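You operate a simulated robot arm through the tools that you are given. There is no shell and no other tool. Be economical: measure what you need, move in short steps, check, and stop when the job is done.

The job below is to be done with a simulated two-armed robot. You get a single attempt, and the scene is never put back.

Task
Pick up the line oil bottle with one hand, pass it to the other hand and put it on the lower shelf of the assembly bench. Set down upright: line oil bottle.
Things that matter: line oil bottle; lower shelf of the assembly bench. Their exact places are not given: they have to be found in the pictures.

Only the result counts: the job must be done as asked and must still hold three seconds after the hand-in. Knocking over, shifting, dropping, spilling or breaking anything else fails it.

Robot
Two 7-joint arms with two-finger parallel grippers on one trunk, on a base that drives. Base frame: it is fixed to the floor where the robot stands at the start and does not move with it; the origin is under the middle of the robot, x ahead of it, y to its left, z up; the surface under the hand at the start is at about z = 0.8. Readings come in m, degrees, newtons and seconds.
The left shoulder is at the start at [0.093, 0.171, 1.208], the right one opposite. With the tool pointing down near the work surface each hand reaches from about 0.1 to 0.86 m from the robot's upright axis, wherever it stands, measured 20 degrees to its own side. Places, roughly: lower shelf of the assembly bench [0.7, -0.4, 0.2]. Payload 4.4 kg a hand.
The TCP of each hand is the grasp point between the finger pads, 0.023 m short of the fingertips. In the tool frame z runs along the fingers and y along their closing line. Largest opening 0.094 m; finger width 0.038, thickness 0.01; the body of the gripper, 0.054 by 0.096 m, starts 0.039 m behind the TCP.
Orientation is that of the tool frame in the base frame, as a unit quaternion [w, x, y, z]. With the fingers straight down and closing along the base's y, the tool's x points along the base's -x, its y along +y and its z along -z.

Tools
- The arms move only by the tool arm_command. It takes "left_increments", "right_increments" or both (then of equal length, played together; a hand with none holds still); each is a list of rows, each a list of 7 numbers: the shift along the tool's x, y, z in m, then the turn, a rotation vector about the tool's x, y, z in degrees, then the finger opening in m, from 0 to 0.094. In form: [[tx, ty, tz, wx, wy, wz, fingers], ...]. A call has 1 to 10 rows; each row shifts and turns the commanded pose from where the row before left it, along the tool's axes as they then stand. A row lasts 0.2 s, in which the tool goes at most 0.05 m and 8.6 degrees; a call with a longer step from one row to the next is refused whole, and so is a gripper value outside its range. A pose out of reach is approached as far as the arm can. The call stops where the force on the tool passes 40 N (or 10 N more than at its start, if that is more) or the arm is blocked; 0.2 s more then pass. Each finger travels about 0.072 m/s and halts on what it meets, pressing with about 42 N; the grip force reading is that of the motor and also rises with nothing between the fingers. The clock runs only during rows and for 0.2 s after the last one: add rows that do not move to give the fingers time. It gives the time, the measured TCP pose, the force on the tool (base axes), the opening and the grip force at its end, in the units of the frame above (readings bear some noise), with the torque about the TCP (base axes, N m) and any sound that the robot's microphone picked up, and new pictures: "show" is both (left out), scene, wrist or none (wrist: the cameras of the hands that moved).
- Cameras (640 x 400 px; columns grow to the right, rows downward): "scene" is now at [0.1732, 0.0104, 1.3374]; the picture's right is [0.25, -0.97, 0.00], its down [-0.72, -0.18, -0.67] and it looks along [0.65, 0.16, -0.75] (base axes); focal length 263 px, centre (320, 200). "left" rides on the left gripper at [0.086, -0.016, -0.074] in its tool frame; the picture's right is [0.18, 0.98, 0.00], its down [-0.58, 0.11, -0.81] and it looks along [-0.79, 0.15, 0.59] (tool axes); focal length 243 px, centre (320, 200). "right" rides on the right gripper at [0.086, 0.016, -0.075] in its tool frame; the picture's right is [-0.18, 0.98, 0.00], its down [-0.58, -0.11, -0.81] and it looks along [-0.79, -0.15, 0.59] (tool axes); focal length 243 px, centre (320, 200).
- lift_body(by): slides the trunk up (or, below 0, down) by that many m; the arms and the scene camera ride with it, the base frame stays. It gives what a move gives, with no picture.
- base_move(legs): drives the robot by 1 to 6 legs, each [ahead, left, turn to the left] in m, m and degrees, along the robot's own axes; the way and the turn of a leg run together, so that a leg with both is an arc; at most 1.5 m and 180 degrees a leg. The arms and the cameras ride along, it lands a little off, and it stops where it bumps. It gives what a move gives, and a new picture of the scene camera.
- turn_head(pan, tilt): turns the head with the scene camera to pan (to the left, within 80 degrees either way) and tilt (down, from -29 to 69), counted from straight ahead of the robot. It gives what a move gives, and a new picture of the scene camera.
- locate(camera, pixels): there is no depth. For up to 12 entries [column, row, z] of the newest picture of that camera ("zoom" is the newest enlarged one), the place [x, y] in the base frame at which the ray of that pixel passes the height z, good to about 0.003 m, but the place of the scene camera against the robot may be out by one fixed shift of up to 0.025 m in any direction. It takes no simulated time.
- enlarge(camera, box): a new picture of the part [left, top, right, bottom] of that camera's present view, enlarged. It takes no simulated time.
- sign_off(): hands the job in; it is judged then, once.

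Keep the steps short. Do not move on a guess: measure, check each grasp and each placing, and mend mistakes. In all there are 80 turns and 260 pictures (those below and enlarged ones count). Leave the grippers open and the arms clear of the work at the hand-in unless told otherwise, and finish with a single line.

The tools are called after "Emit:" as name(argument=value, ...) on one line, values as JSON. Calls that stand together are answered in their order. arm_command: Moves the arms, as the interface text tells. Its arguments: {"type":"object","properties":{"left_increments":{"type":"array","items":{"type":"array","items":{"type":"number"}}},"right_increments":{"type":"array","items":{"type":"array","items":{"type":"number"}}},"show":{"type":"string","enum":["both","scene","wrist","none"]}},"required":[]} The other tools are called the same way: lift_body (by) slides the trunk up or down; base_move (legs) drives the base; turn_head (pan, tilt) turns the head that bears the scene camera; locate (camera, pixels) gives the place at which the rays of pixels pass given heights; enlarge (camera, box) takes an enlarged picture of a part of a camera's view; sign_off () hands the job in.

At the start:

```text
time: 0.0
left_ee_pos: [0.4236, 0.3944, 1.117]
left_tcp_rot: [0.0, 0.0, 1.0, 0.0]
left_wrist_force: [0.4, -0.7, 0.6]
left_ft_torque: [0.03, 0.03, -0.02]
left_grip_width: 0.0937
left_gripper_force: 0.0
right_ee_pos: [0.6305, -0.0825, 1.1]
right_tcp_rot: [0.0, -0.001, 1.0, 0.0]
right_wrist_force: [-0.5, 0.4, 0.0]
right_ft_torque: [-0.03, 0.02, 0.02]
right_grip_width: 0.094
right_gripper_force: 0.1
trunk travel left (down, up): [-0.22, 0.169]
robot x, y, heading: [0.0011, 0.0018, -0.1]
head pan, tilt: [14.3, 48.2]
```

scene: 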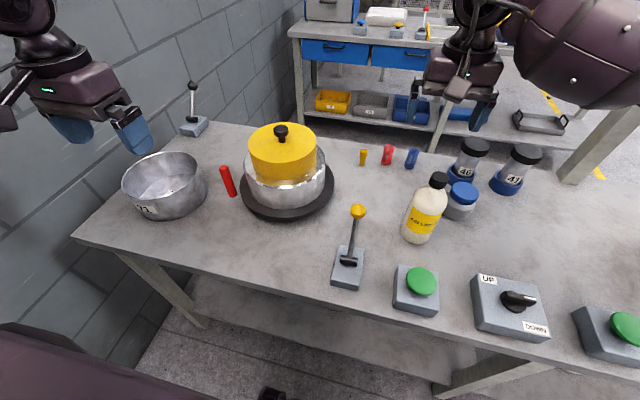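
right: 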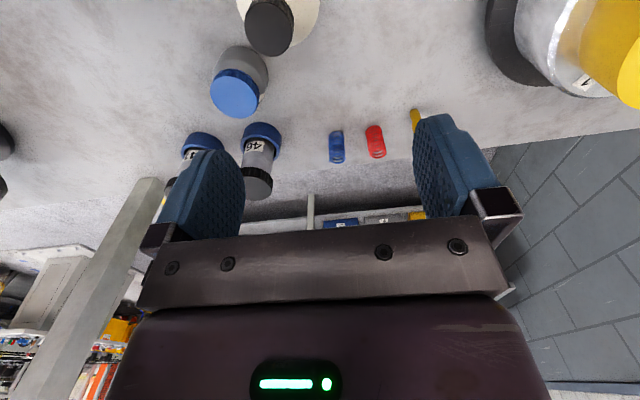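
left: 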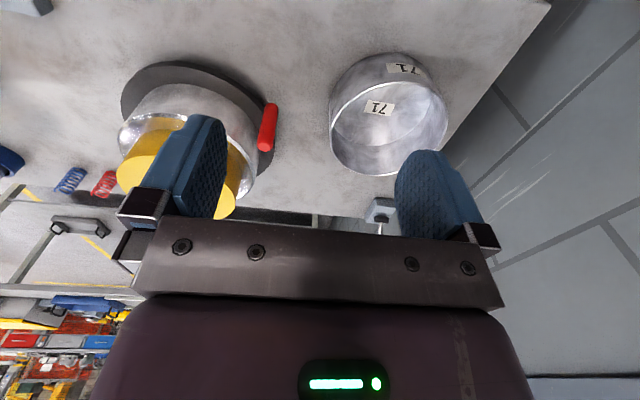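

I see a cream bottle with a yellow label near (425,210). I'll enlarge it to read the label and estimate its position.

Emit:
enlarge(camera="scene", box=[340, 120, 560, 260])

Emit:
locate(camera="scene", pixels=[[416, 238, 0.8], [425, 205, 0.9], [439, 178, 0.98], [458, 212, 0.8], [75, 235, 0.8], [215, 122, 0.8], [440, 385, 0.2], [350, 285, 0.8], [415, 310, 0.8]])

Emit:
turn_head(pan=-30, tilt=60)

```text
2.86 times, centred on (450, 190) of scene
```

zoom: 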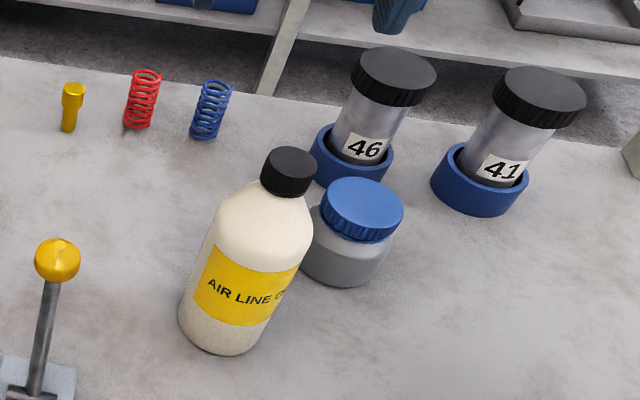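

```text
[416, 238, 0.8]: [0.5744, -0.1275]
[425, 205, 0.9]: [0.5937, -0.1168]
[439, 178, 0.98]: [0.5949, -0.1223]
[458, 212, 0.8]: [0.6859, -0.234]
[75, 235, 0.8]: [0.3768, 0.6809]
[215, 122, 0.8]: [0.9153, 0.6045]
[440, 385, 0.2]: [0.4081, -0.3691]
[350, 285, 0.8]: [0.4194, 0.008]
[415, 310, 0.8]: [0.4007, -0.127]
```

```text
time: 1.1
left_ee_pos: [0.4242, 0.3943, 1.1163]
left_tcp_rot: [0.0, -0.001, 1.0, 0.0]
left_wrist_force: [-0.3, -0.3, 0.0]
left_ft_torque: [0.0, 0.02, 0.03]
left_grip_width: 0.0939
left_gripper_force: 0.2
right_ee_pos: [0.6311, -0.083, 1.1004]
right_tcp_rot: [0.0, -0.001, 1.0, -0.001]
right_wrist_force: [-0.4, 1.0, 0.6]
right_ft_torque: [-0.04, 0.01, 0.0]
right_grip_width: 0.094
right_gripper_force: 0.0
trunk travel left (down, up): [-0.22, 0.169]
robot x, y, heading: [-0.0001, 0.001, -0.0]
head pan, tilt: [-30.0, 60.0]
```

scene: 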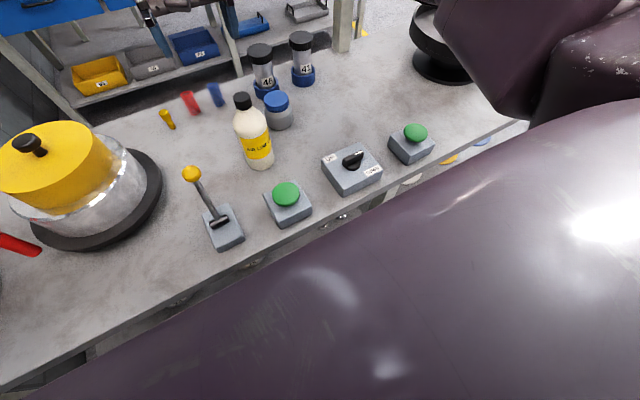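

The label reads "AIR LINE O…", so this is the line oil bottle, at about (0.59,-0.12). The plan is to pick it from above by the cap with the left hand, back away, and pass it to the right hand held level. First I clear the right arm to the side and bring the left one partway in, high up.

Emit:
arm_command(right_increments=[[0.028, -0.034, 0, 0, 0, 0, 0.094], [0.028, -0.034, 0, 0, 0, 0, 0.094], [0.028, -0.034, 0, 0, 0, 0, 0.094], [0.028, -0.034, 0, 0, 0, 0, 0.094], [0.028, -0.034, 0, 0, 0, 0, 0.094], [0.028, -0.034, 0, 0, 0, 0, 0.094], [0.028, -0.034, 0, 0, 0, 0, 0.094], [0.028, -0.034, 0, 0, 0, 0, 0.094], [0.028, -0.034, 0, 0, 0, 0, 0.094], [0.028, -0.034, 0, 0, 0, 0, 0.094]], left_increments=[[0, -0.035, -0.005, 0, 0, 0, 0.094], [0, -0.035, -0.005, 0, 0, 0, 0.094], [0, -0.035, -0.005, 0, 0, 0, 0.094], [0, -0.035, -0.005, 0, 0, 0, 0.094], [0, -0.035, 0, 0, 0, 0, 0.094], [0, -0.035, 0, 0, 0, 0, 0.094], [0, -0.035, 0, 0, 0, 0, 0.094], [0, -0.035, 0, 0, 0, 0, 0.094], [0, -0.035, 0, 0, 0, 0, 0.094], [0, -0.035, 0, 0, 0, 0, 0.094]])

```text
time: 3.3
left_ee_pos: [0.4224, 0.0436, 1.138]
left_tcp_rot: [0.002, 0.0, 1.0, 0.001]
left_wrist_force: [0.4, -1.1, 0.6]
left_ft_torque: [0.03, -0.03, 0.01]
left_grip_width: 0.0942
left_gripper_force: 0.1
right_ee_pos: [0.3486, -0.423, 1.1024]
right_tcp_rot: [0.001, -0.001, 1.0, 0.001]
right_wrist_force: [-0.2, 0.1, -0.2]
right_ft_torque: [0.01, -0.01, 0.0]
right_grip_width: 0.0942
right_gripper_force: 0.0
trunk travel left (down, up): [-0.22, 0.169]
robot x, y, heading: [0.0015, -0.0032, 0.1]
head pan, tilt: [-30.0, 60.0]
```

scene: 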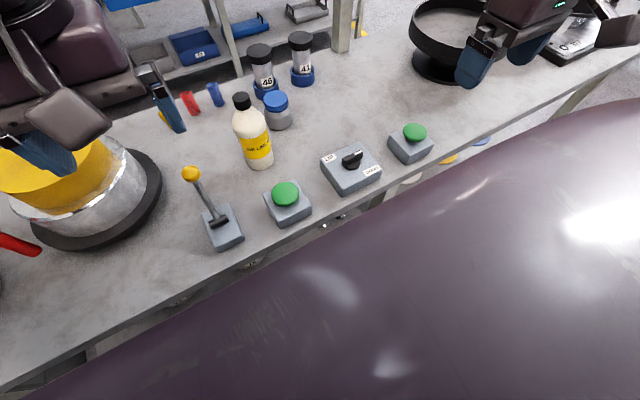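
right: 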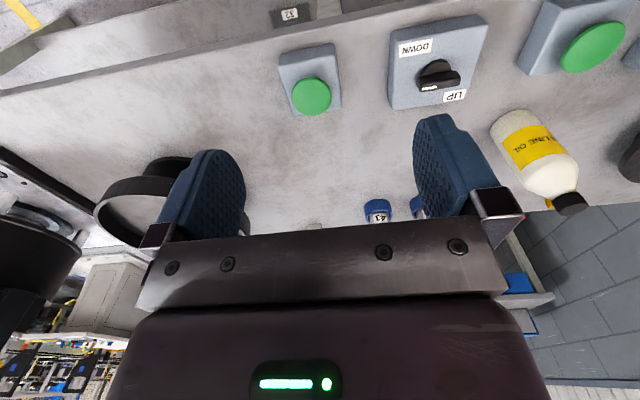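
left: 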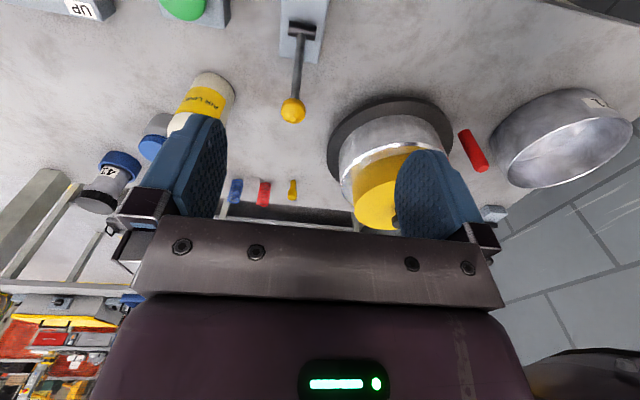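

Next the left hand goes another 0.13 m to the right, so both wrist cameras can measure the bottle.

Emit:
arm_command(left_increments=[[0.01, -0.033, 0, 0, 0, 0, 0.094], [0.01, -0.033, 0, 0, 0, 0, 0.094], [0.01, -0.033, 0, 0, 0, 0, 0.094], [0.01, -0.033, 0, 0, 0, 0, 0.094], [0, 0, 0, 0, 0, 0, 0.094]], show="wrist")

Emit:
enlarge(camera="left", box=[200, 0, 440, 240])

Emit:
enlarge(camera="right", box=[440, 80, 640, 240])

```text
time: 4.5
left_ee_pos: [0.3833, -0.086, 1.1364]
left_tcp_rot: [0.0, 0.001, 1.0, 0.0]
left_wrist_force: [-0.8, 0.0, 0.1]
left_ft_torque: [-0.04, -0.02, 0.02]
left_grip_width: 0.0939
left_gripper_force: 0.1
right_ee_pos: [0.3503, -0.4206, 1.1017]
right_tcp_rot: [-0.001, 0.0, 1.0, 0.0]
right_wrist_force: [-0.3, 0.5, 0.1]
right_ft_torque: [-0.03, 0.0, 0.03]
right_grip_width: 0.094
right_gripper_force: 0.0
trunk travel left (down, up): [-0.22, 0.169]
robot x, y, heading: [0.003, -0.0042, -0.1]
head pan, tilt: [-30.0, 60.0]
```

left: 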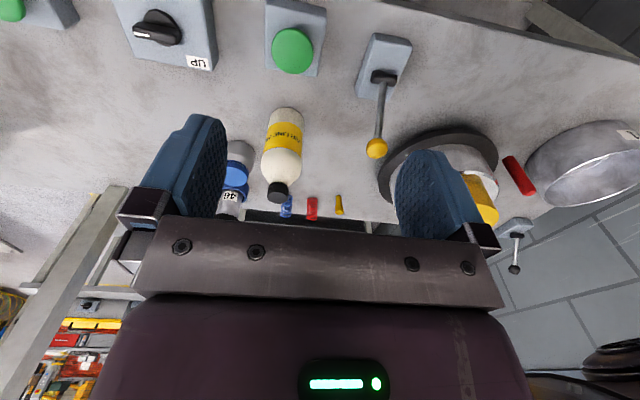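

```text
1.67 times, centred on (320, 120) of left
```

zoom: 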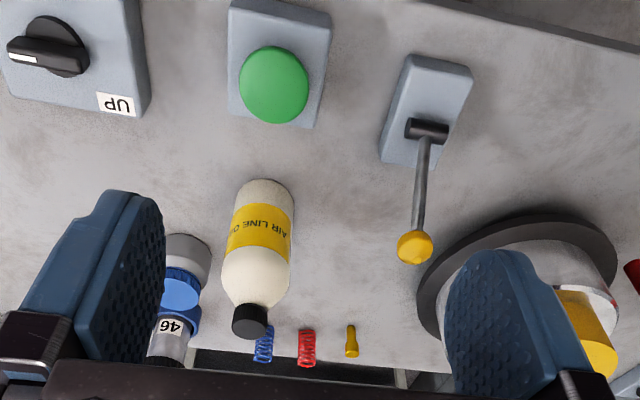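

```text
2.50 times, centred on (540, 160) of right
```

zoom: 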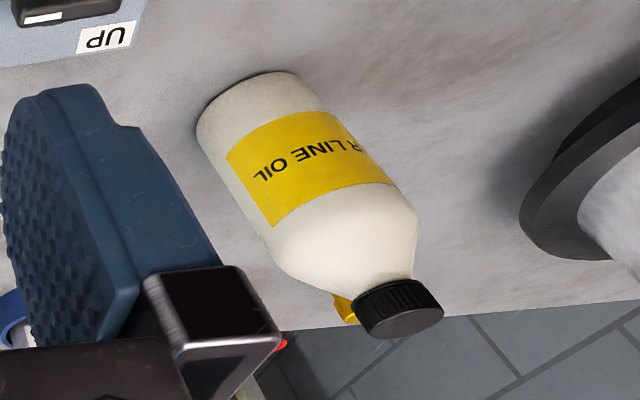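

Emit:
locate(camera="left", pixels=[[278, 195, 0.94], [278, 195, 0.98], [278, 195, 1.02], [288.8, 108, 0.8], [263, 165, 0.9], [301, 170, 0.9], [270, 193, 0.98], [288, 193, 0.98]])

Emit:
locate(camera="right", pixels=[[574, 208.5, 0.94], [574, 208.5, 0.98], [574, 208.5, 1.02], [510, 112, 0.8], [490, 128, 0.8], [532, 110, 0.8]])

```text
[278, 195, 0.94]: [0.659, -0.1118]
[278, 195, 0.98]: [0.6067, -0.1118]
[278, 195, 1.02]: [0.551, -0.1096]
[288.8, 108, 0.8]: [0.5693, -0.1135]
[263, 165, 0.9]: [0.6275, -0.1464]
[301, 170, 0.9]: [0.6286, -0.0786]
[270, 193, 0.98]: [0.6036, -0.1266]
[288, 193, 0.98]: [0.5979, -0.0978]
```

```text
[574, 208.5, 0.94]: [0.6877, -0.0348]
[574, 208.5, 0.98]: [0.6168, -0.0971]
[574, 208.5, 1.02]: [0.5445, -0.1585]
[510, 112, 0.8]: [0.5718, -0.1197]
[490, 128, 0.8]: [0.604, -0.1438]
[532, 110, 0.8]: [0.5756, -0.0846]
```

Triangulated: cap top is at about (0.597,-0.111,0.989), cap 0.03 m wide, body about 0.065 m. I move the left hand above the cap.

Emit:
arm_command(left_increments=[[-0.043, -0.005, 0, 0, 0, 0, 0.094], [-0.043, -0.005, 0, 0, 0, 0, 0.094], [-0.043, -0.005, 0, 0, 0, 0, 0.094], [-0.043, -0.005, 0, 0, 0, 0, 0.094], [-0.042, -0.005, 0, 0, 0, 0, 0.094], [0, 0, 0.04, 0, 0, 0, 0.094], [0, 0, 0.03, 0, 0, 0, 0.094], [0, 0, 0, 0, 0, 0, 0.094]])

```text
time: 6.3
left_ee_pos: [0.5982, -0.1118, 1.067]
left_tcp_rot: [0.0, 0.0, 1.0, 0.0]
left_wrist_force: [0.2, 0.2, -0.2]
left_ft_torque: [-0.02, -0.02, 0.0]
left_grip_width: 0.0938
left_gripper_force: 0.1
right_ee_pos: [0.3509, -0.4221, 1.1021]
right_tcp_rot: [0.0, 0.0, 1.0, 0.0]
right_wrist_force: [-0.8, -0.7, -0.5]
right_ft_torque: [0.02, 0.03, 0.02]
right_grip_width: 0.0942
right_gripper_force: 0.0
trunk travel left (down, up): [-0.22, 0.169]
robot x, y, heading: [0.0031, 0.0013, 0.2]
head pan, tilt: [-30.0, 60.0]
```

scene: 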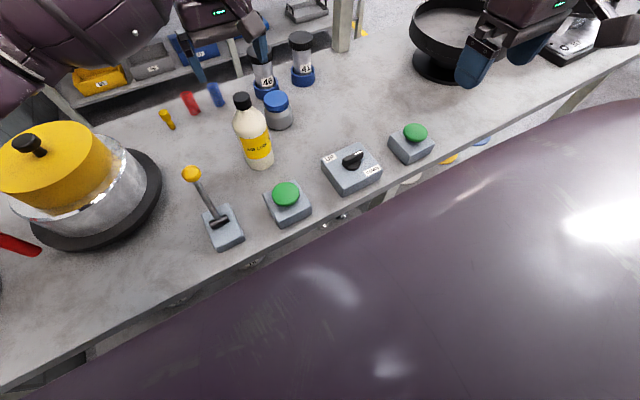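
left: 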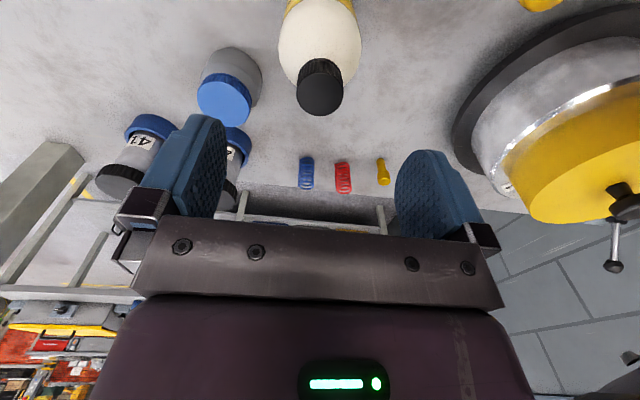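

Emit:
locate(camera="left", pixels=[[320, 95, 0.989], [297, 92, 0.989], [344, 92, 0.989], [320, 115, 0.989]])

Emit:
locate(camera="scene", pixels=[[241, 99, 0.989], [257, 167, 0.8]])

```text
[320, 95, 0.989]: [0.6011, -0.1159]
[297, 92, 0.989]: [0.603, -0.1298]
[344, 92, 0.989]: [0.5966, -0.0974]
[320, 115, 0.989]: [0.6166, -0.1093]
```

```text
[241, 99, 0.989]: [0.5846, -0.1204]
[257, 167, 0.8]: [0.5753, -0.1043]
```

The cap centre is confirmed at (0.600,-0.114), between the fingers. I descend to z≈0.983 and then close.

Emit:
arm_command(left_increments=[[-0.002, -0.002, 0.03, 0, 0, 0, 0.094], [0, 0, 0.03, 0, 0, 0, 0.094], [0, 0, 0.024, 0, 0, 0, 0.094], [0, 0, 0, 0, 0, 0, 0.06], [0, 0, 0, 0, 0, 0, 0.04], [0, 0, 0, 0, 0, 0, 0.0], [0, 0, 0, 0, 0, 0, 0.0], [0, 0, 0, 0, 0, 0, 0.0], [0, 0, 0, 0, 0, 0, 0.0]])

```text
time: 8.3
left_ee_pos: [0.6015, -0.1123, 0.9847]
left_tcp_rot: [0.001, 0.0, 1.0, 0.0]
left_wrist_force: [2.7, 4.4, 14.7]
left_ft_torque: [0.4, -0.14, 0.02]
left_grip_width: 0.0313
left_gripper_force: 41.7
right_ee_pos: [0.3489, -0.42, 1.1023]
right_tcp_rot: [0.001, 0.0, 1.0, 0.001]
right_wrist_force: [0.0, 0.8, 0.8]
right_ft_torque: [-0.02, 0.0, 0.0]
right_grip_width: 0.0939
right_gripper_force: 0.0
trunk travel left (down, up): [-0.22, 0.169]
robot x, y, heading: [-0.0024, 0.0014, 0.0]
head pan, tilt: [-30.0, 60.0]
```

scene: 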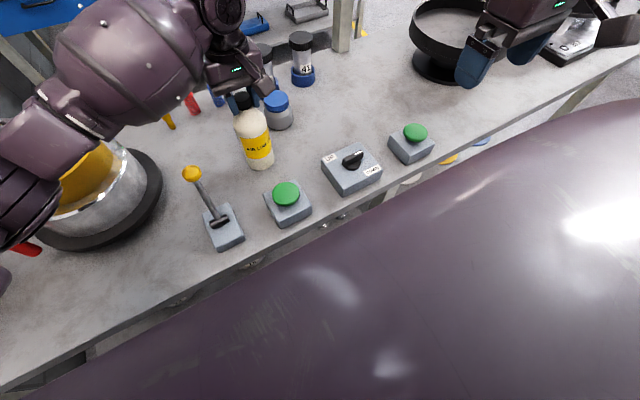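
left: 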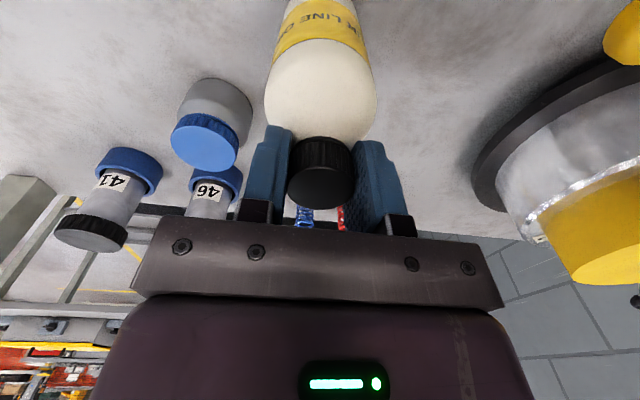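

The cap is gripped at 0.031 m. I lift it straight up slowly.

Emit:
arm_command(left_increments=[[0, 0, -0.01, 0, 0, 0, 0], [0, 0, -0.02, 0, 0, 0, 0], [0, 0, -0.03, 0, 0, 0, 0], [0, 0, -0.03, 0, 0, 0, 0], [0, 0, -0.03, 0, 0, 0, 0], [0, 0, -0.03, 0, 0, 0, 0], [0, 0, -0.03, 0, 0, 0, 0], [0, 0, -0.02, 0, 0, 0, 0]])

```text
time: 10.1
left_ee_pos: [0.6017, -0.1135, 1.1803]
left_tcp_rot: [0.0, 0.001, 1.0, 0.0]
left_wrist_force: [-0.1, 0.0, -6.1]
left_ft_torque: [0.01, 0.01, 0.0]
left_grip_width: 0.031
left_gripper_force: 42.4
right_ee_pos: [0.3498, -0.4213, 1.1016]
right_tcp_rot: [0.0, 0.0, 1.0, 0.001]
right_wrist_force: [-0.5, 0.3, 0.5]
right_ft_torque: [-0.02, 0.02, -0.01]
right_grip_width: 0.094
right_gripper_force: 0.1
trunk travel left (down, up): [-0.22, 0.169]
robot x, y, heading: [-0.0006, 0.001, 0.1]
head pan, tilt: [-30.0, 60.0]
```

scene: 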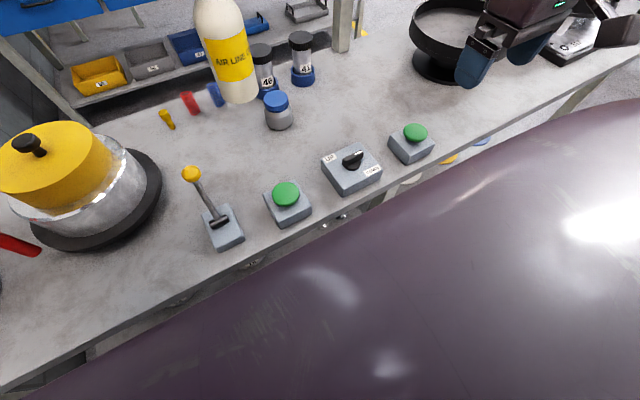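
left: 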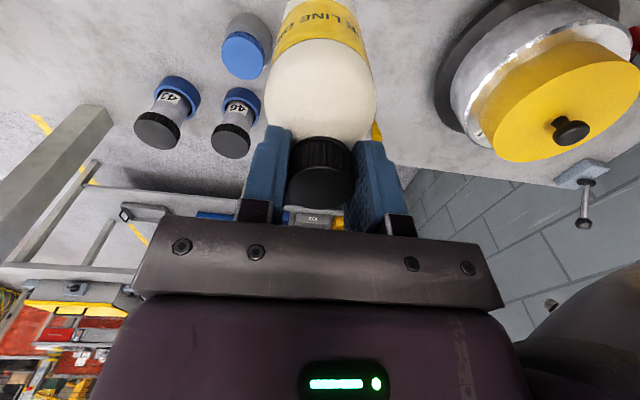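

The lift held (about 6 N of load). I drive back 0.6 m to get clear of the bench, then look at the lower shelf.

Emit:
base_move(legs=[[-0.6, 0, 0]])

Emit:
turn_head(pan=-20, tilt=42)

```text
time: 12.3
left_ee_pos: [0.3051, -0.1181, 1.1808]
left_tcp_rot: [0.001, 0.004, 1.0, 0.0]
left_wrist_force: [0.8, -0.1, -6.1]
left_ft_torque: [0.0, 0.04, 0.01]
left_grip_width: 0.0311
left_gripper_force: 41.7
right_ee_pos: [0.0547, -0.4248, 1.1016]
right_tcp_rot: [-0.001, 0.001, 1.0, -0.001]
right_wrist_force: [0.5, -0.8, 0.0]
right_ft_torque: [0.01, 0.05, -0.01]
right_grip_width: 0.0942
right_gripper_force: 0.1
trunk travel left (down, up): [-0.22, 0.169]
robot x, y, heading: [-0.2981, -0.0078, -0.1]
head pan, tilt: [-30.0, 60.0]
stopped in leg 1: the robot was blocked; the commanded pose is now the measured one
```

scene: 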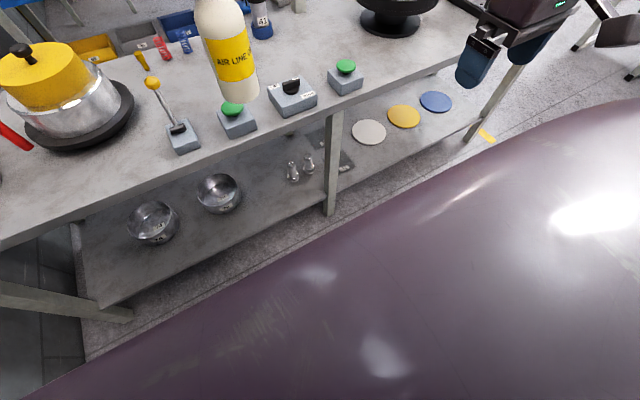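

```text
time: 13.1
left_ee_pos: [0.3043, -0.1184, 1.1816]
left_tcp_rot: [0.001, 0.003, 1.0, 0.0]
left_wrist_force: [0.1, -0.3, -4.5]
left_ft_torque: [0.02, -0.01, 0.02]
left_grip_width: 0.0312
left_gripper_force: 41.2
right_ee_pos: [0.0546, -0.4243, 1.103]
right_tcp_rot: [0.0, 0.001, 1.0, 0.0]
right_wrist_force: [0.2, 1.0, -0.2]
right_ft_torque: [-0.01, 0.01, -0.02]
right_grip_width: 0.0939
right_gripper_force: 0.1
trunk travel left (down, up): [-0.22, 0.169]
robot x, y, heading: [-0.299, -0.0025, -0.1]
head pan, tilt: [-20.0, 42.0]
```

scene: 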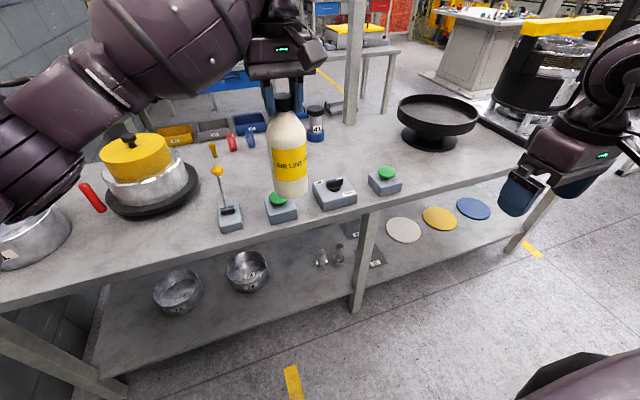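

It stopped at x=-0.30 (something behind), but the shelf is now in view: bowls, small shakers and three discs on it, plus a front leg at (362,270). I measure the free places.

Emit:
locate(camera="scene", pixels=[[100, 370, 0.2], [355, 285, 0.2], [510, 238, 0.2], [250, 290, 0.2], [268, 285, 0.2], [322, 264, 0.2], [300, 285, 0.2], [404, 242, 0.2], [385, 265, 0.2], [358, 312, 0.0], [440, 185, 0.8], [230, 345, 0.2]])

Emit:
enlarge(camera="scene", box=[220, 180, 540, 380])

```text
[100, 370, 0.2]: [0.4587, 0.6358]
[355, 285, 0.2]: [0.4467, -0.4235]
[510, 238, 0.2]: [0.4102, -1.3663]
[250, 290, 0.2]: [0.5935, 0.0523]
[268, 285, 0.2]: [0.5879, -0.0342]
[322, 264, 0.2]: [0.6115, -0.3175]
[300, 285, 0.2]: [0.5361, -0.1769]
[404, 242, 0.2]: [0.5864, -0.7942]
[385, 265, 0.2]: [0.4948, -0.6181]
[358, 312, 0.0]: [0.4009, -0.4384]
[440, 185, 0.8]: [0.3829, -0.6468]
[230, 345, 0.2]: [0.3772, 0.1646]
```

```text
2.00 times, centred on (380, 280) of scene
```

zoom: 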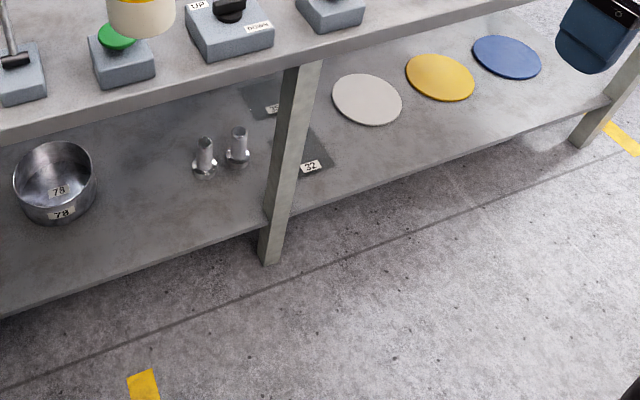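

I've chosen a free spot on the shelf at about (0.53,-0.17), between bowl 78 and the shakers. It lies straight ahead of the right shoulder. For the handover the right hand will take the body from behind, pitched 20° below level, so it can later reach in under the bench top. I pitch it up 70° while moving it toward the bottle, staying beside it.

Emit:
arm_command(right_increments=[[-0.016, 0.018, 0, 0, -7.78, 0, 0.094], [-0.0159, 0.018, 0.0022, 0, -7.78, 0, 0.094], [-0.0154, 0.018, 0.0043, 0, -7.78, 0, 0.094], [-0.0147, 0.018, 0.0063, 0, -7.78, 0, 0.094], [-0.0137, 0.018, 0.0083, 0, -7.78, 0, 0.094], [-0.0125, 0.018, 0.01, 0, -7.78, 0, 0.094], [-0.011, 0.018, 0.0116, 0, -7.78, 0, 0.094], [-0.0093, 0.018, 0.013, 0, -7.78, 0, 0.094], [-0.0075, 0.018, 0.0142, 0, -7.78, 0, 0.094]])

```text
time: 15.1
left_ee_pos: [0.3048, -0.1159, 1.1817]
left_tcp_rot: [0.001, 0.003, 1.0, 0.0]
left_wrist_force: [-1.2, 1.4, -5.2]
left_ft_torque: [-0.02, 0.02, 0.02]
left_grip_width: 0.0311
left_gripper_force: 42.0
right_ee_pos: [0.1799, -0.3182, 1.0349]
right_tcp_rot: [0.426, -0.015, 0.904, -0.029]
right_wrist_force: [0.0, -0.3, -3.1]
right_ft_torque: [-0.02, -0.2, -0.03]
right_grip_width: 0.0938
right_gripper_force: 0.1
right hand out of reach, approached as far as the arm can: row 2, 3, 4, 5, 6, 7, 9
trunk travel left (down, up): [-0.22, 0.169]
robot x, y, heading: [-0.2955, -0.0057, -0.2]
head pan, tilt: [-20.0, 42.0]
```

scene: 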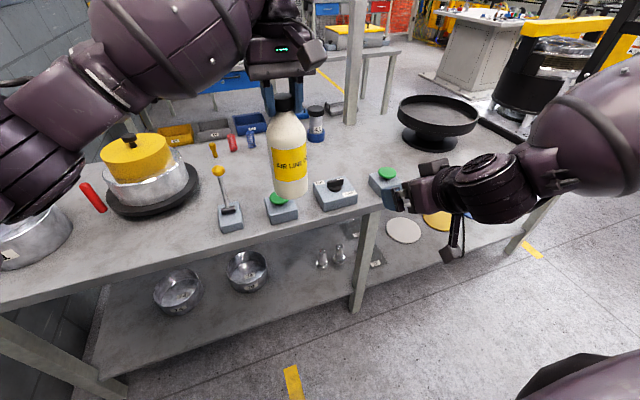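
right: 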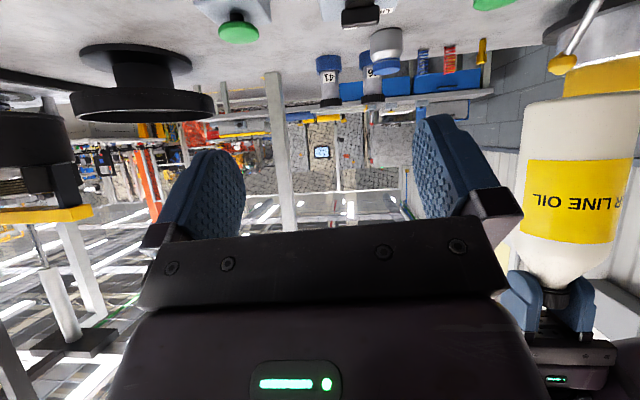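

The right arm falls short here because the hand is too close to the body, so the 20° pitch wasn't reached (about 40° now). I extend the command 0.1 m forward, beside the bottle, and check whether the pose becomes reachable.

Emit:
arm_command(right_increments=[[-0.0114, -0.01, 0.0313, 0, 0, 0, 0.094], [-0.0114, -0.01, 0.0313, 0, 0, 0, 0.094], [-0.0114, -0.01, 0.0313, 0, 0, 0, 0.094], [0, 0, 0, 0, 0, 0, 0.094], [0, 0, 0, 0, 0, 0, 0.094]])

```text
time: 16.3
left_ee_pos: [0.306, -0.1174, 1.1803]
left_tcp_rot: [0.0, 0.003, 1.0, -0.001]
left_wrist_force: [0.3, 0.5, -4.9]
left_ft_torque: [-0.01, 0.0, 0.0]
left_grip_width: 0.0313
left_gripper_force: 41.6
right_ee_pos: [0.2744, -0.3511, 1.002]
right_tcp_rot: [0.425, -0.014, 0.905, -0.027]
right_wrist_force: [0.7, 0.2, 0.1]
right_ft_torque: [0.0, -0.01, -0.02]
right_grip_width: 0.0938
right_gripper_force: 0.2
trunk travel left (down, up): [-0.22, 0.169]
robot x, y, heading: [-0.2959, 0.0007, -0.4]
head pan, tilt: [-20.0, 42.0]
```

scene: 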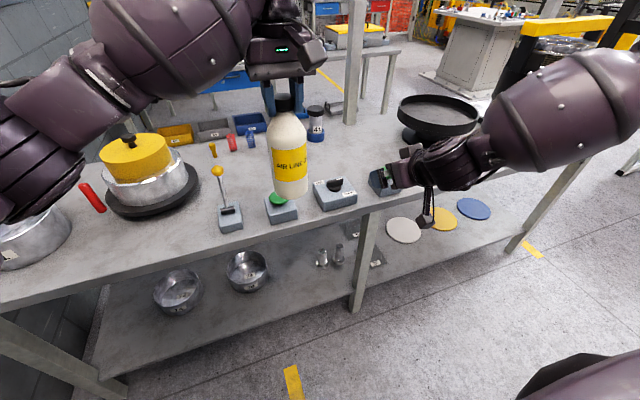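
right: 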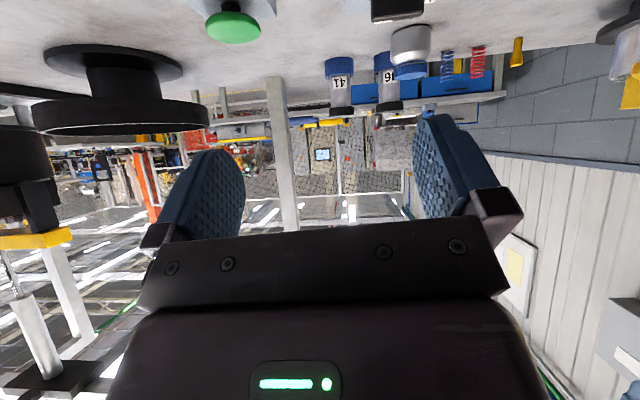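

It reset to the measured pose: 40° pitch and about 3.5° of roll error. I try the remaining -20° pitch and roll correction at this more extended place.

Emit:
arm_command(right_increments=[[0, 0, 0, -0.75, -6.7, 0.9, 0.094], [0, 0, 0, -0.75, -6.7, 0.9, 0.094], [0, 0, 0, -0.75, -6.7, 0.9, 0.094], [0, 0, 0, 0, 0, 0, 0.094], [0, 0, 0, 0, 0, 0, 0.094]], show="none")

```text
time: 17.5
left_ee_pos: [0.3054, -0.118, 1.1822]
left_tcp_rot: [0.001, 0.004, 1.0, 0.0]
left_wrist_force: [-0.5, -0.1, -5.2]
left_ft_torque: [-0.01, 0.01, 0.0]
left_grip_width: 0.0311
left_gripper_force: 42.1
right_ee_pos: [0.3061, -0.3298, 1.1519]
right_tcp_rot: [0.566, -0.004, 0.824, 0.001]
right_wrist_force: [-0.4, 0.3, 1.0]
right_ft_torque: [-0.01, 0.05, 0.0]
right_grip_width: 0.0937
right_gripper_force: 0.1
right hand out of reach, approached as far as the arm can: row 1, 2, 3
trunk travel left (down, up): [-0.22, 0.169]
robot x, y, heading: [-0.2925, -0.0031, -0.4]
head pan, tilt: [-20.0, 42.0]
```

Pitch is now 21° at (0.306,-0.33,1.152), so it is reachable a little higher. Before handing over I want to test the shelf pose with the empty right hand. First I raise the left hand with the bottle 0.15 m and turn it about the vertical, so its camera faces away from where the right hand will come in.

Emit:
arm_command(left_increments=[[0, 0, -0.015, 0, 0, 8.5, 0], [0, 0, -0.015, 0, 0, 8.5, 0], [0, 0, -0.015, 0, 0, 8.5, 0], [0, 0, -0.015, 0, 0, 8.5, 0], [0, 0, -0.015, 0, 0, 8.5, 0], [0, 0, -0.015, 0, 0, 8.5, 0], [0, 0, -0.015, 0, 0, 8.5, 0], [0, 0, -0.015, 0, 0, 8.5, 0], [0, 0, -0.015, 0, 0, 8.5, 0], [0, 0, -0.015, 0, 0, 8.5, 0]], show="scene")

```text
time: 19.7
left_ee_pos: [0.3029, -0.1168, 1.3323]
left_tcp_rot: [0.001, 0.68, 0.734, 0.0]
left_wrist_force: [0.1, 0.4, -5.4]
left_ft_torque: [0.0, -0.01, -0.04]
left_grip_width: 0.0309
left_gripper_force: 42.1
right_ee_pos: [0.3056, -0.3292, 1.1532]
right_tcp_rot: [0.565, -0.005, 0.825, 0.002]
right_wrist_force: [-1.0, 0.3, -0.8]
right_ft_torque: [0.0, 0.01, 0.0]
right_grip_width: 0.0944
right_gripper_force: 0.1
trunk travel left (down, up): [-0.22, 0.169]
robot x, y, heading: [-0.295, -0.0038, -0.0]
head pan, tilt: [-20.0, 42.0]
```

scene: 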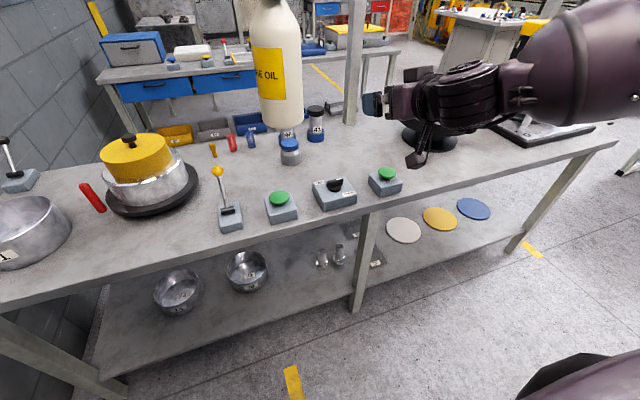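

Both arms are clear of the pot and of the bench front. I lower the trunk by 0.21 m.

Emit:
lift_body(by=-0.21)

```text
time: 21.9
left_ee_pos: [0.3044, -0.1169, 1.1224]
left_tcp_rot: [0.002, 0.678, 0.735, 0.001]
left_wrist_force: [-0.6, 0.2, -4.6]
left_ft_torque: [-0.03, -0.05, 0.0]
left_grip_width: 0.0313
left_gripper_force: 41.6
right_ee_pos: [0.3011, -0.3293, 0.623]
right_tcp_rot: [0.257, -0.004, 0.966, 0.003]
right_wrist_force: [0.0, -0.3, -0.5]
right_ft_torque: [0.0, 0.04, -0.01]
right_grip_width: 0.0941
right_gripper_force: 0.0
trunk travel left (down, up): [-0.01, 0.379]
robot x, y, heading: [-0.2955, -0.0036, -0.1]
head pan, tilt: [-20.0, 42.0]
```

The right hand moved in an unexpected way (z 0.623, pitch changed). I'll look with a null step.

Emit:
arm_command(right_increments=[[0, 0, 0, 0, 0, 0, 0.094], [0, 0, 0, 0, 0, 0, 0.094]])

```text
time: 22.5
left_ee_pos: [0.3044, -0.1177, 1.1217]
left_tcp_rot: [0.001, 0.679, 0.734, 0.002]
left_wrist_force: [0.6, 0.0, -5.1]
left_ft_torque: [-0.01, -0.01, 0.02]
left_grip_width: 0.0311
left_gripper_force: 41.2
right_ee_pos: [0.3019, -0.3302, 0.621]
right_tcp_rot: [0.255, -0.003, 0.967, 0.003]
right_wrist_force: [0.5, -0.4, 0.0]
right_ft_torque: [0.05, 0.0, 0.0]
right_grip_width: 0.0942
right_gripper_force: 0.1
trunk travel left (down, up): [-0.01, 0.379]
robot x, y, heading: [-0.2959, -0.0038, -0.0]
head pan, tilt: [-20.0, 42.0]
```

scene: 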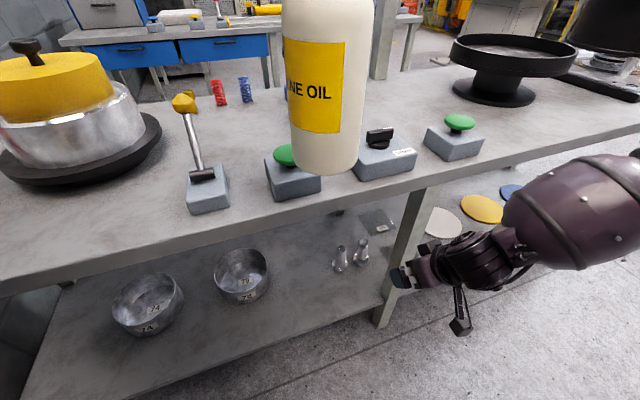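
right: 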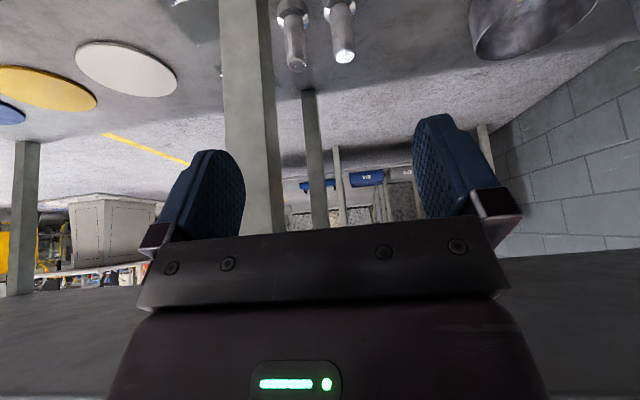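

The arm is now low at (0.30,-0.33,0.62), touching nothing, in front of the bench leg. I lower it to about z=0.32 in line with the free spot (y≈-0.17) and set the pitch near 40°.

Emit:
arm_command(right_increments=[[0.0215, 0.022, 0.0372, 0, 0, 0, 0.094], [0.0215, 0.022, 0.0372, 0, 0, 0, 0.094], [0.0215, 0.022, 0.0372, 0, 0, 0, 0.094], [0.0215, 0.022, 0.0372, 0, 0, 0, 0.094], [0.0215, 0.022, 0.0372, 0, 0, 0, 0.094], [0.0215, 0.022, 0.0372, 0, 0, 0, 0.094], [0.0215, 0.022, 0.0372, 0, 0, 0, 0.094], [0, 0, 0, 0, -6.7, 0, 0.094], [0, 0, 0, 0, -6.7, 0, 0.094], [0, 0, 0, 0, -6.7, 0, 0.094]])

```text
time: 24.7
left_ee_pos: [0.3053, -0.1166, 1.1215]
left_tcp_rot: [0.0, 0.679, 0.735, 0.001]
left_wrist_force: [0.0, 0.2, -6.1]
left_ft_torque: [-0.02, -0.03, 0.01]
left_grip_width: 0.0312
left_gripper_force: 42.0
right_ee_pos: [0.3518, -0.2516, 0.5333]
right_tcp_rot: [0.253, -0.004, 0.968, 0.003]
right_wrist_force: [0.0, -0.2, 0.1]
right_ft_torque: [0.01, -0.03, 0.02]
right_grip_width: 0.0942
right_gripper_force: 0.1
right hand out of reach, approached as far as the arm can: row 1, 2, 3, 4, 5, 6, 7, 8, 9, 10
trunk travel left (down, up): [-0.01, 0.379]
robot x, y, heading: [-0.2921, 0.0, -0.2]
head pan, tilt: [-20.0, 42.0]
```

scene: 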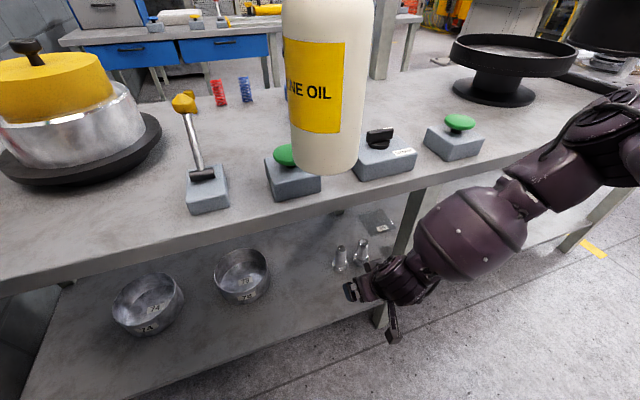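
right: 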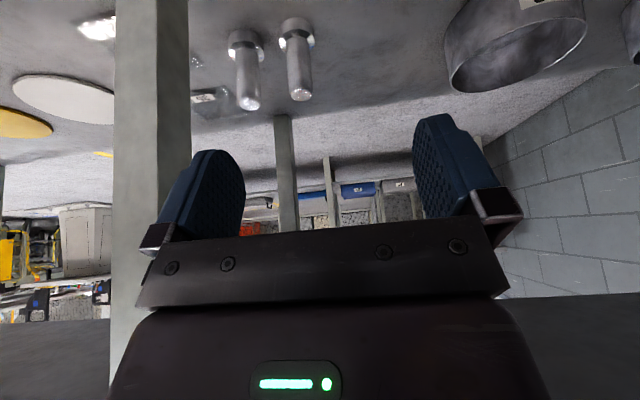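

The arm is stuck in this configuration. I pull the right hand back toward straight down, away from the bench, to give it room to reconfigure.

Emit:
arm_command(right_increments=[[0.022, 0, -0.012, 0, 3.75, 0, 0.094], [0.0225, 0, -0.011, 0, 3.75, 0, 0.094], [0.023, 0, -0.009, 0, 3.75, 0, 0.094], [0.0235, 0, -0.008, 0, 3.75, 0, 0.094], [0.024, 0, -0.006, 0, 3.75, 0, 0.094], [0.0245, 0, -0.005, 0, 3.75, 0, 0.094], [0.025, 0, -0.003, 0, 3.75, 0, 0.094], [0.025, 0, -0.001, 0, 3.75, 0, 0.094], [0, 0, 0, 0, 0, 0, 0.094]], show="scene")

```text
time: 26.7
left_ee_pos: [0.3047, -0.1183, 1.1221]
left_tcp_rot: [0.0, 0.679, 0.734, 0.001]
left_wrist_force: [0.7, 0.1, -5.7]
left_ft_torque: [-0.02, -0.01, -0.03]
left_grip_width: 0.0312
left_gripper_force: 41.5
right_ee_pos: [0.1497, -0.2533, 0.5335]
right_tcp_rot: [-0.007, -0.005, 1.0, 0.002]
right_wrist_force: [-0.1, 0.3, 0.1]
right_ft_torque: [-0.02, -0.02, 0.02]
right_grip_width: 0.0937
right_gripper_force: 0.1
trunk travel left (down, up): [-0.01, 0.379]
robot x, y, heading: [-0.2951, -0.0002, -0.1]
head pan, tilt: [-20.0, 42.0]
```

scene: 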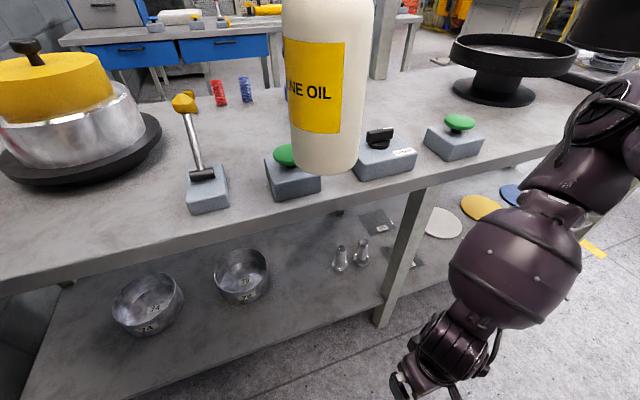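

Reached exactly. I lower it 0.2 m pointing down, then pitch it -30°.

Emit:
arm_command(right_increments=[[0, 0.005, 0.04, 0, 0, 0, 0.094], [0, 0.005, 0.04, 0, 0, 0, 0.094], [0, 0.005, 0.04, 0, 0, 0, 0.094], [0, 0.005, 0.04, 0, 0, 0, 0.094], [0, 0.005, 0.03, 0, 0, 0, 0.094], [-0.02, 0.005, 0, 0, -7.5, 0, 0.094], [-0.02, 0.005, 0.003, 0, -7.5, 0, 0.094], [-0.02, 0.005, 0.005, 0, -7.5, 0, 0.094], [-0.02, 0.005, 0.008, 0, -7.5, 0, 0.094], [0, 0, 0, 0, 0, 0, 0.094]], show="scene")

```text
time: 28.9
left_ee_pos: [0.3049, -0.1188, 1.1209]
left_tcp_rot: [0.0, 0.678, 0.735, -0.001]
left_wrist_force: [-0.1, 0.0, -5.4]
left_ft_torque: [0.02, 0.03, 0.01]
left_grip_width: 0.0311
left_gripper_force: 42.1
right_ee_pos: [0.3119, -0.2741, 0.5197]
right_tcp_rot: [0.213, -0.002, 0.977, -0.001]
right_wrist_force: [-0.8, 0.8, 0.5]
right_ft_torque: [0.03, 0.01, 0.05]
right_grip_width: 0.0941
right_gripper_force: 0.1
right hand out of reach, approached as far as the arm can: row 1, 2, 3, 4, 5, 6, 7, 8, 9
trunk travel left (down, up): [-0.01, 0.379]
robot x, y, heading: [-0.2958, -0.0033, 0.2]
head pan, tilt: [-20.0, 42.0]
```

scene: 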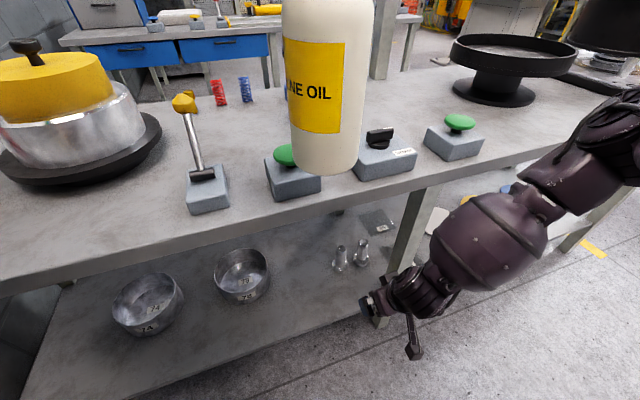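

The hand won't go below about z 0.52 in this arm shape. I look at the right arm's elbow with the head to understand the limit.

Emit:
turn_head(pan=-62, tilt=50)

```text
time: 30.0
left_ee_pos: [0.3058, -0.1177, 1.122]
left_tcp_rot: [0.0, 0.678, 0.735, 0.001]
left_wrist_force: [0.1, 0.3, -4.1]
left_ft_torque: [0.02, 0.0, 0.0]
left_grip_width: 0.0311
left_gripper_force: 42.6
right_ee_pos: [0.3111, -0.2737, 0.5191]
right_tcp_rot: [0.213, -0.001, 0.977, -0.001]
right_wrist_force: [-0.5, 0.7, 1.1]
right_ft_torque: [-0.01, -0.02, -0.01]
right_grip_width: 0.094
right_gripper_force: 0.0
trunk travel left (down, up): [-0.01, 0.379]
robot x, y, heading: [-0.2944, -0.001, -0.1]
head pan, tilt: [-62.0, 50.0]
```

scene: 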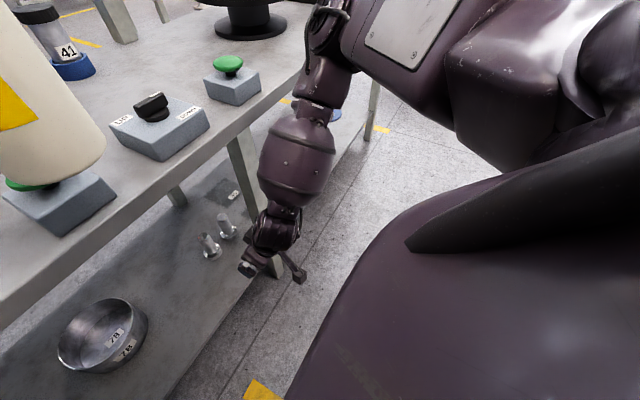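

It looks like the wrist is straight (forearm and tool both hanging down), a singular position, so it cannot bend forward from there. To get the wrist bending the other way I'll go round it. The right hand retracts higher and starts turning about the vertical, then the tool will swing up through the left side. The left hand with the bottle moves 0.15 m further left for room.

Emit:
arm_command(right_increments=[[0.0118, -0.005, -0.0386, 0, 4.1, 0, 0.094], [0.0148, -0.005, -0.0376, 0, 4.1, 0, 0.094], [0.0174, -0.005, -0.0364, 0, 4.1, 0, 0.094], [0.02, -0.005, -0.0351, 0, 4.1, 0, 0.094], [0.0224, -0.005, -0.0336, 0, 4.1, 0, 0.094], [0.025, -0.005, -0.032, 0, 4.1, 0, 0.094], [0, 0, 0, 0, 0, -8, 0.094], [0, 0, 0, 0, 0, -8, 0.094], [0, 0, 0, 0, 0, -8, 0.094], [0, 0, 0, 0, 0, -8, 0.094]], left_increments=[[0.03, 0, 0, 0, 0, 0, 0], [0.03, 0, 0, 0, 0, 0, 0], [0.03, 0, 0, 0, 0, 0, 0], [0.03, 0, 0, 0, 0, 0, 0], [0.03, 0, 0, 0, 0, 0, 0], [0, 0, 0, 0, 0, 0, 0], [0, 0, 0, 0, 0, 0, 0], [0, 0, 0, 0, 0, 0, 0], [0, 0, 0, 0, 0, 0, 0], [0, 0, 0, 0, 0, 0, 0]], show="scene")

```text
time: 32.2
left_ee_pos: [0.2935, 0.0328, 1.1204]
left_tcp_rot: [-0.001, 0.678, 0.735, 0.0]
left_wrist_force: [0.1, -0.8, -4.5]
left_ft_torque: [-0.03, 0.0, 0.03]
left_grip_width: 0.0313
left_gripper_force: 42.4
right_ee_pos: [0.1663, -0.3096, 0.6874]
right_tcp_rot: [-0.001, -0.279, 0.96, -0.003]
right_wrist_force: [-0.4, 0.3, -0.3]
right_ft_torque: [0.02, -0.03, 0.02]
right_grip_width: 0.0942
right_gripper_force: 0.1
right hand out of reach, approached as far as the arm can: row 6
trunk travel left (down, up): [-0.01, 0.379]
robot x, y, heading: [-0.2958, -0.0063, -0.0]
head pan, tilt: [-62.0, 50.0]
```

scene: 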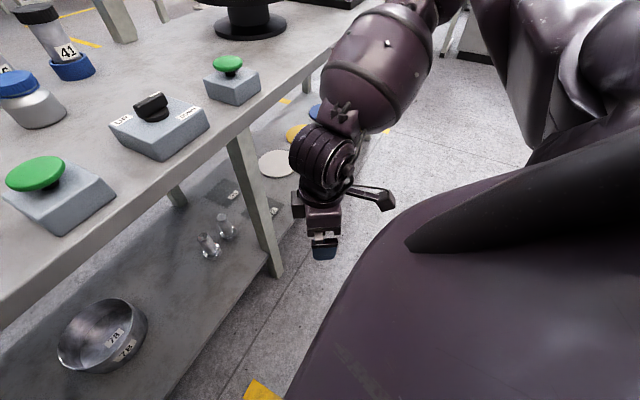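

The turn works. I complete it and begin swinging the tool up toward the left.

Emit:
arm_command(right_increments=[[0, 0, 0, 0, 0, -8.3, 0.094], [0, 0, 0, 0, 0, -8.3, 0.094], [0, 0, 0, 0, 0, -8.3, 0.094], [0, 0, 0, 0, 0, -8.3, 0.094], [0, 0, 0, 0, 0, -8.3, 0.094], [0, 0, 0, 0, 0, -8.3, 0.094], [0, 0, 0, 0, 0, -8.3, 0.094], [0, 0, 0, 0, -8, 0, 0.094], [0, 0, 0, 0, -8, 0, 0.094], [0, 0, 0, 0, -8, 0, 0.094]], show="scene")

```text
time: 34.4
left_ee_pos: [0.2939, 0.0319, 1.1213]
left_tcp_rot: [-0.001, 0.678, 0.735, 0.0]
left_wrist_force: [-0.4, -0.3, -5.2]
left_ft_torque: [-0.03, -0.01, 0.04]
left_grip_width: 0.0311
left_gripper_force: 42.0
right_ee_pos: [0.1774, -0.3225, 0.6814]
right_tcp_rot: [-0.146, 0.693, -0.691, -0.147]
right_wrist_force: [-0.2, 0.4, 0.5]
right_ft_torque: [0.02, 0.01, -0.01]
right_grip_width: 0.0937
right_gripper_force: 0.0
right hand out of reach, approached as far as the arm can: row 5, 6, 7
trunk travel left (down, up): [-0.01, 0.379]
robot x, y, heading: [-0.2914, 0.0003, -0.3]
head pan, tilt: [-62.0, 50.0]
```

scene: 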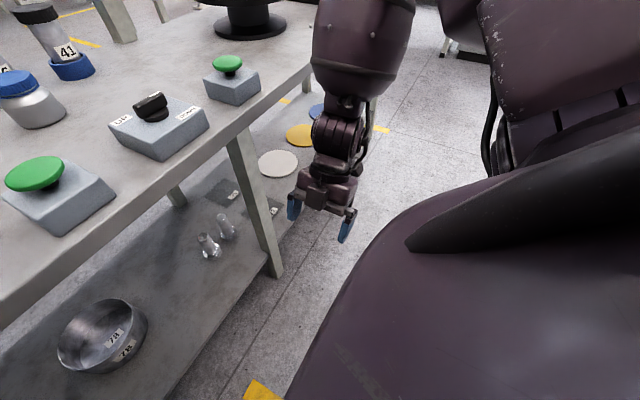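

The tool now points 24° toward the left. I continue the swing another 40°.

Emit:
arm_command(right_increments=[[0, 0, 0, 0, -8, 0, 0.094], [0, 0, 0, 0, -8, 0, 0.094], [0, 0, 0, 0, -8, 0, 0.094], [0, 0, 0, 0, -8, 0, 0.094], [0, 0, 0, 0, -8, 0, 0.094], [0, 0, 0, 0, 0, 0, 0.094]], show="scene")

```text
time: 35.8
left_ee_pos: [0.2953, 0.0338, 1.1222]
left_tcp_rot: [0.001, 0.678, 0.735, 0.001]
left_wrist_force: [0.8, 0.9, -4.6]
left_ft_torque: [0.03, 0.0, 0.01]
left_grip_width: 0.0309
left_gripper_force: 42.1
right_ee_pos: [0.1775, -0.3218, 0.6815]
right_tcp_rot: [-0.373, 0.602, -0.598, -0.375]
right_wrist_force: [0.8, 0.2, -0.4]
right_ft_torque: [0.01, 0.01, -0.01]
right_grip_width: 0.094
right_gripper_force: 0.1
trunk travel left (down, up): [-0.01, 0.379]
robot x, y, heading: [-0.2923, 0.0008, -0.3]
head pan, tilt: [-62.0, 50.0]
```

scene: 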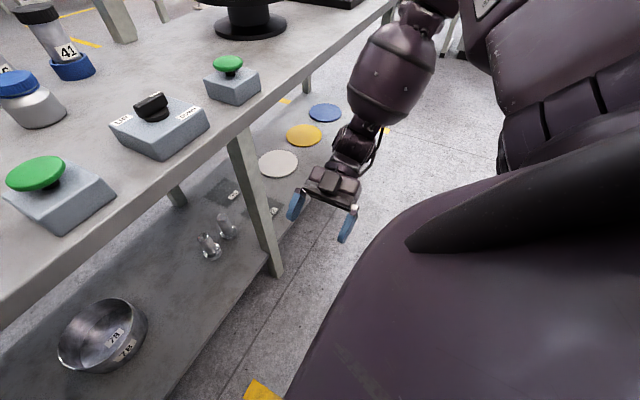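

That worked: the tool points left, 26° below level. Now I yaw it 84° toward straight ahead, easing 0.12 m forward.

Emit:
arm_command(right_increments=[[0, -0.012, 0, 7.55, 0, 3.68, 0.094], [-0.0008, -0.0119, 0.0016, 7.55, 0, 3.68, 0.094], [-0.0015, -0.0115, 0.0031, 7.55, 0, 3.68, 0.094], [-0.0022, -0.0109, 0.0046, 7.55, 0, 3.68, 0.094], [-0.0029, -0.01, 0.006, 7.55, 0, 3.68, 0.094], [-0.0035, -0.0089, 0.0072, 7.55, 0, 3.68, 0.094], [-0.004, -0.0076, 0.0083, 7.55, 0, 3.68, 0.094], [-0.0045, -0.0062, 0.0092, 7.55, 0, 3.68, 0.094], [-0.0048, -0.0047, 0.0099, 7.55, 0, 3.68, 0.094], [-0.0051, -0.003, 0.0105, 7.55, 0, 3.68, 0.094]], show="scene")

```text
time: 38.2
left_ee_pos: [0.293, 0.0324, 1.1202]
left_tcp_rot: [0.0, 0.678, 0.735, 0.0]
left_wrist_force: [-0.4, 0.0, -5.7]
left_ft_torque: [-0.01, -0.02, 0.01]
left_grip_width: 0.0309
left_gripper_force: 42.5
right_ee_pos: [0.2077, -0.44, 0.6983]
right_tcp_rot: [0.376, -0.115, 0.919, 0.021]
right_wrist_force: [0.1, 0.7, 0.1]
right_ft_torque: [0.0, 0.01, 0.0]
right_grip_width: 0.0937
right_gripper_force: 0.1
right hand out of reach, approached as far as the arm can: row 3, 4, 5, 6, 7, 8, 9, 10
trunk travel left (down, up): [-0.01, 0.379]
robot x, y, heading: [-0.2931, -0.0002, -0.2]
head pan, tilt: [-62.0, 50.0]
stopped in row 10 (right hand): the arm was blocked; the commanded pose is now the measured one
```

scene: 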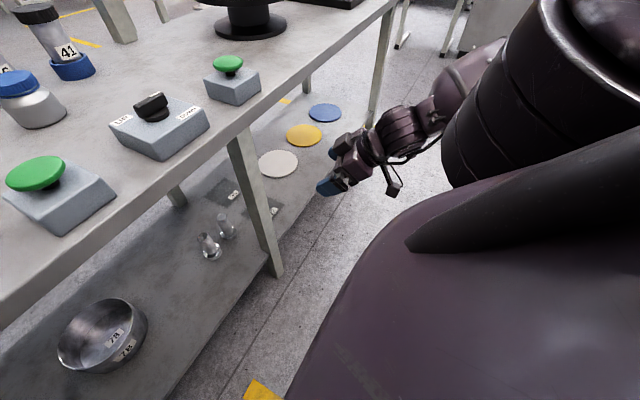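

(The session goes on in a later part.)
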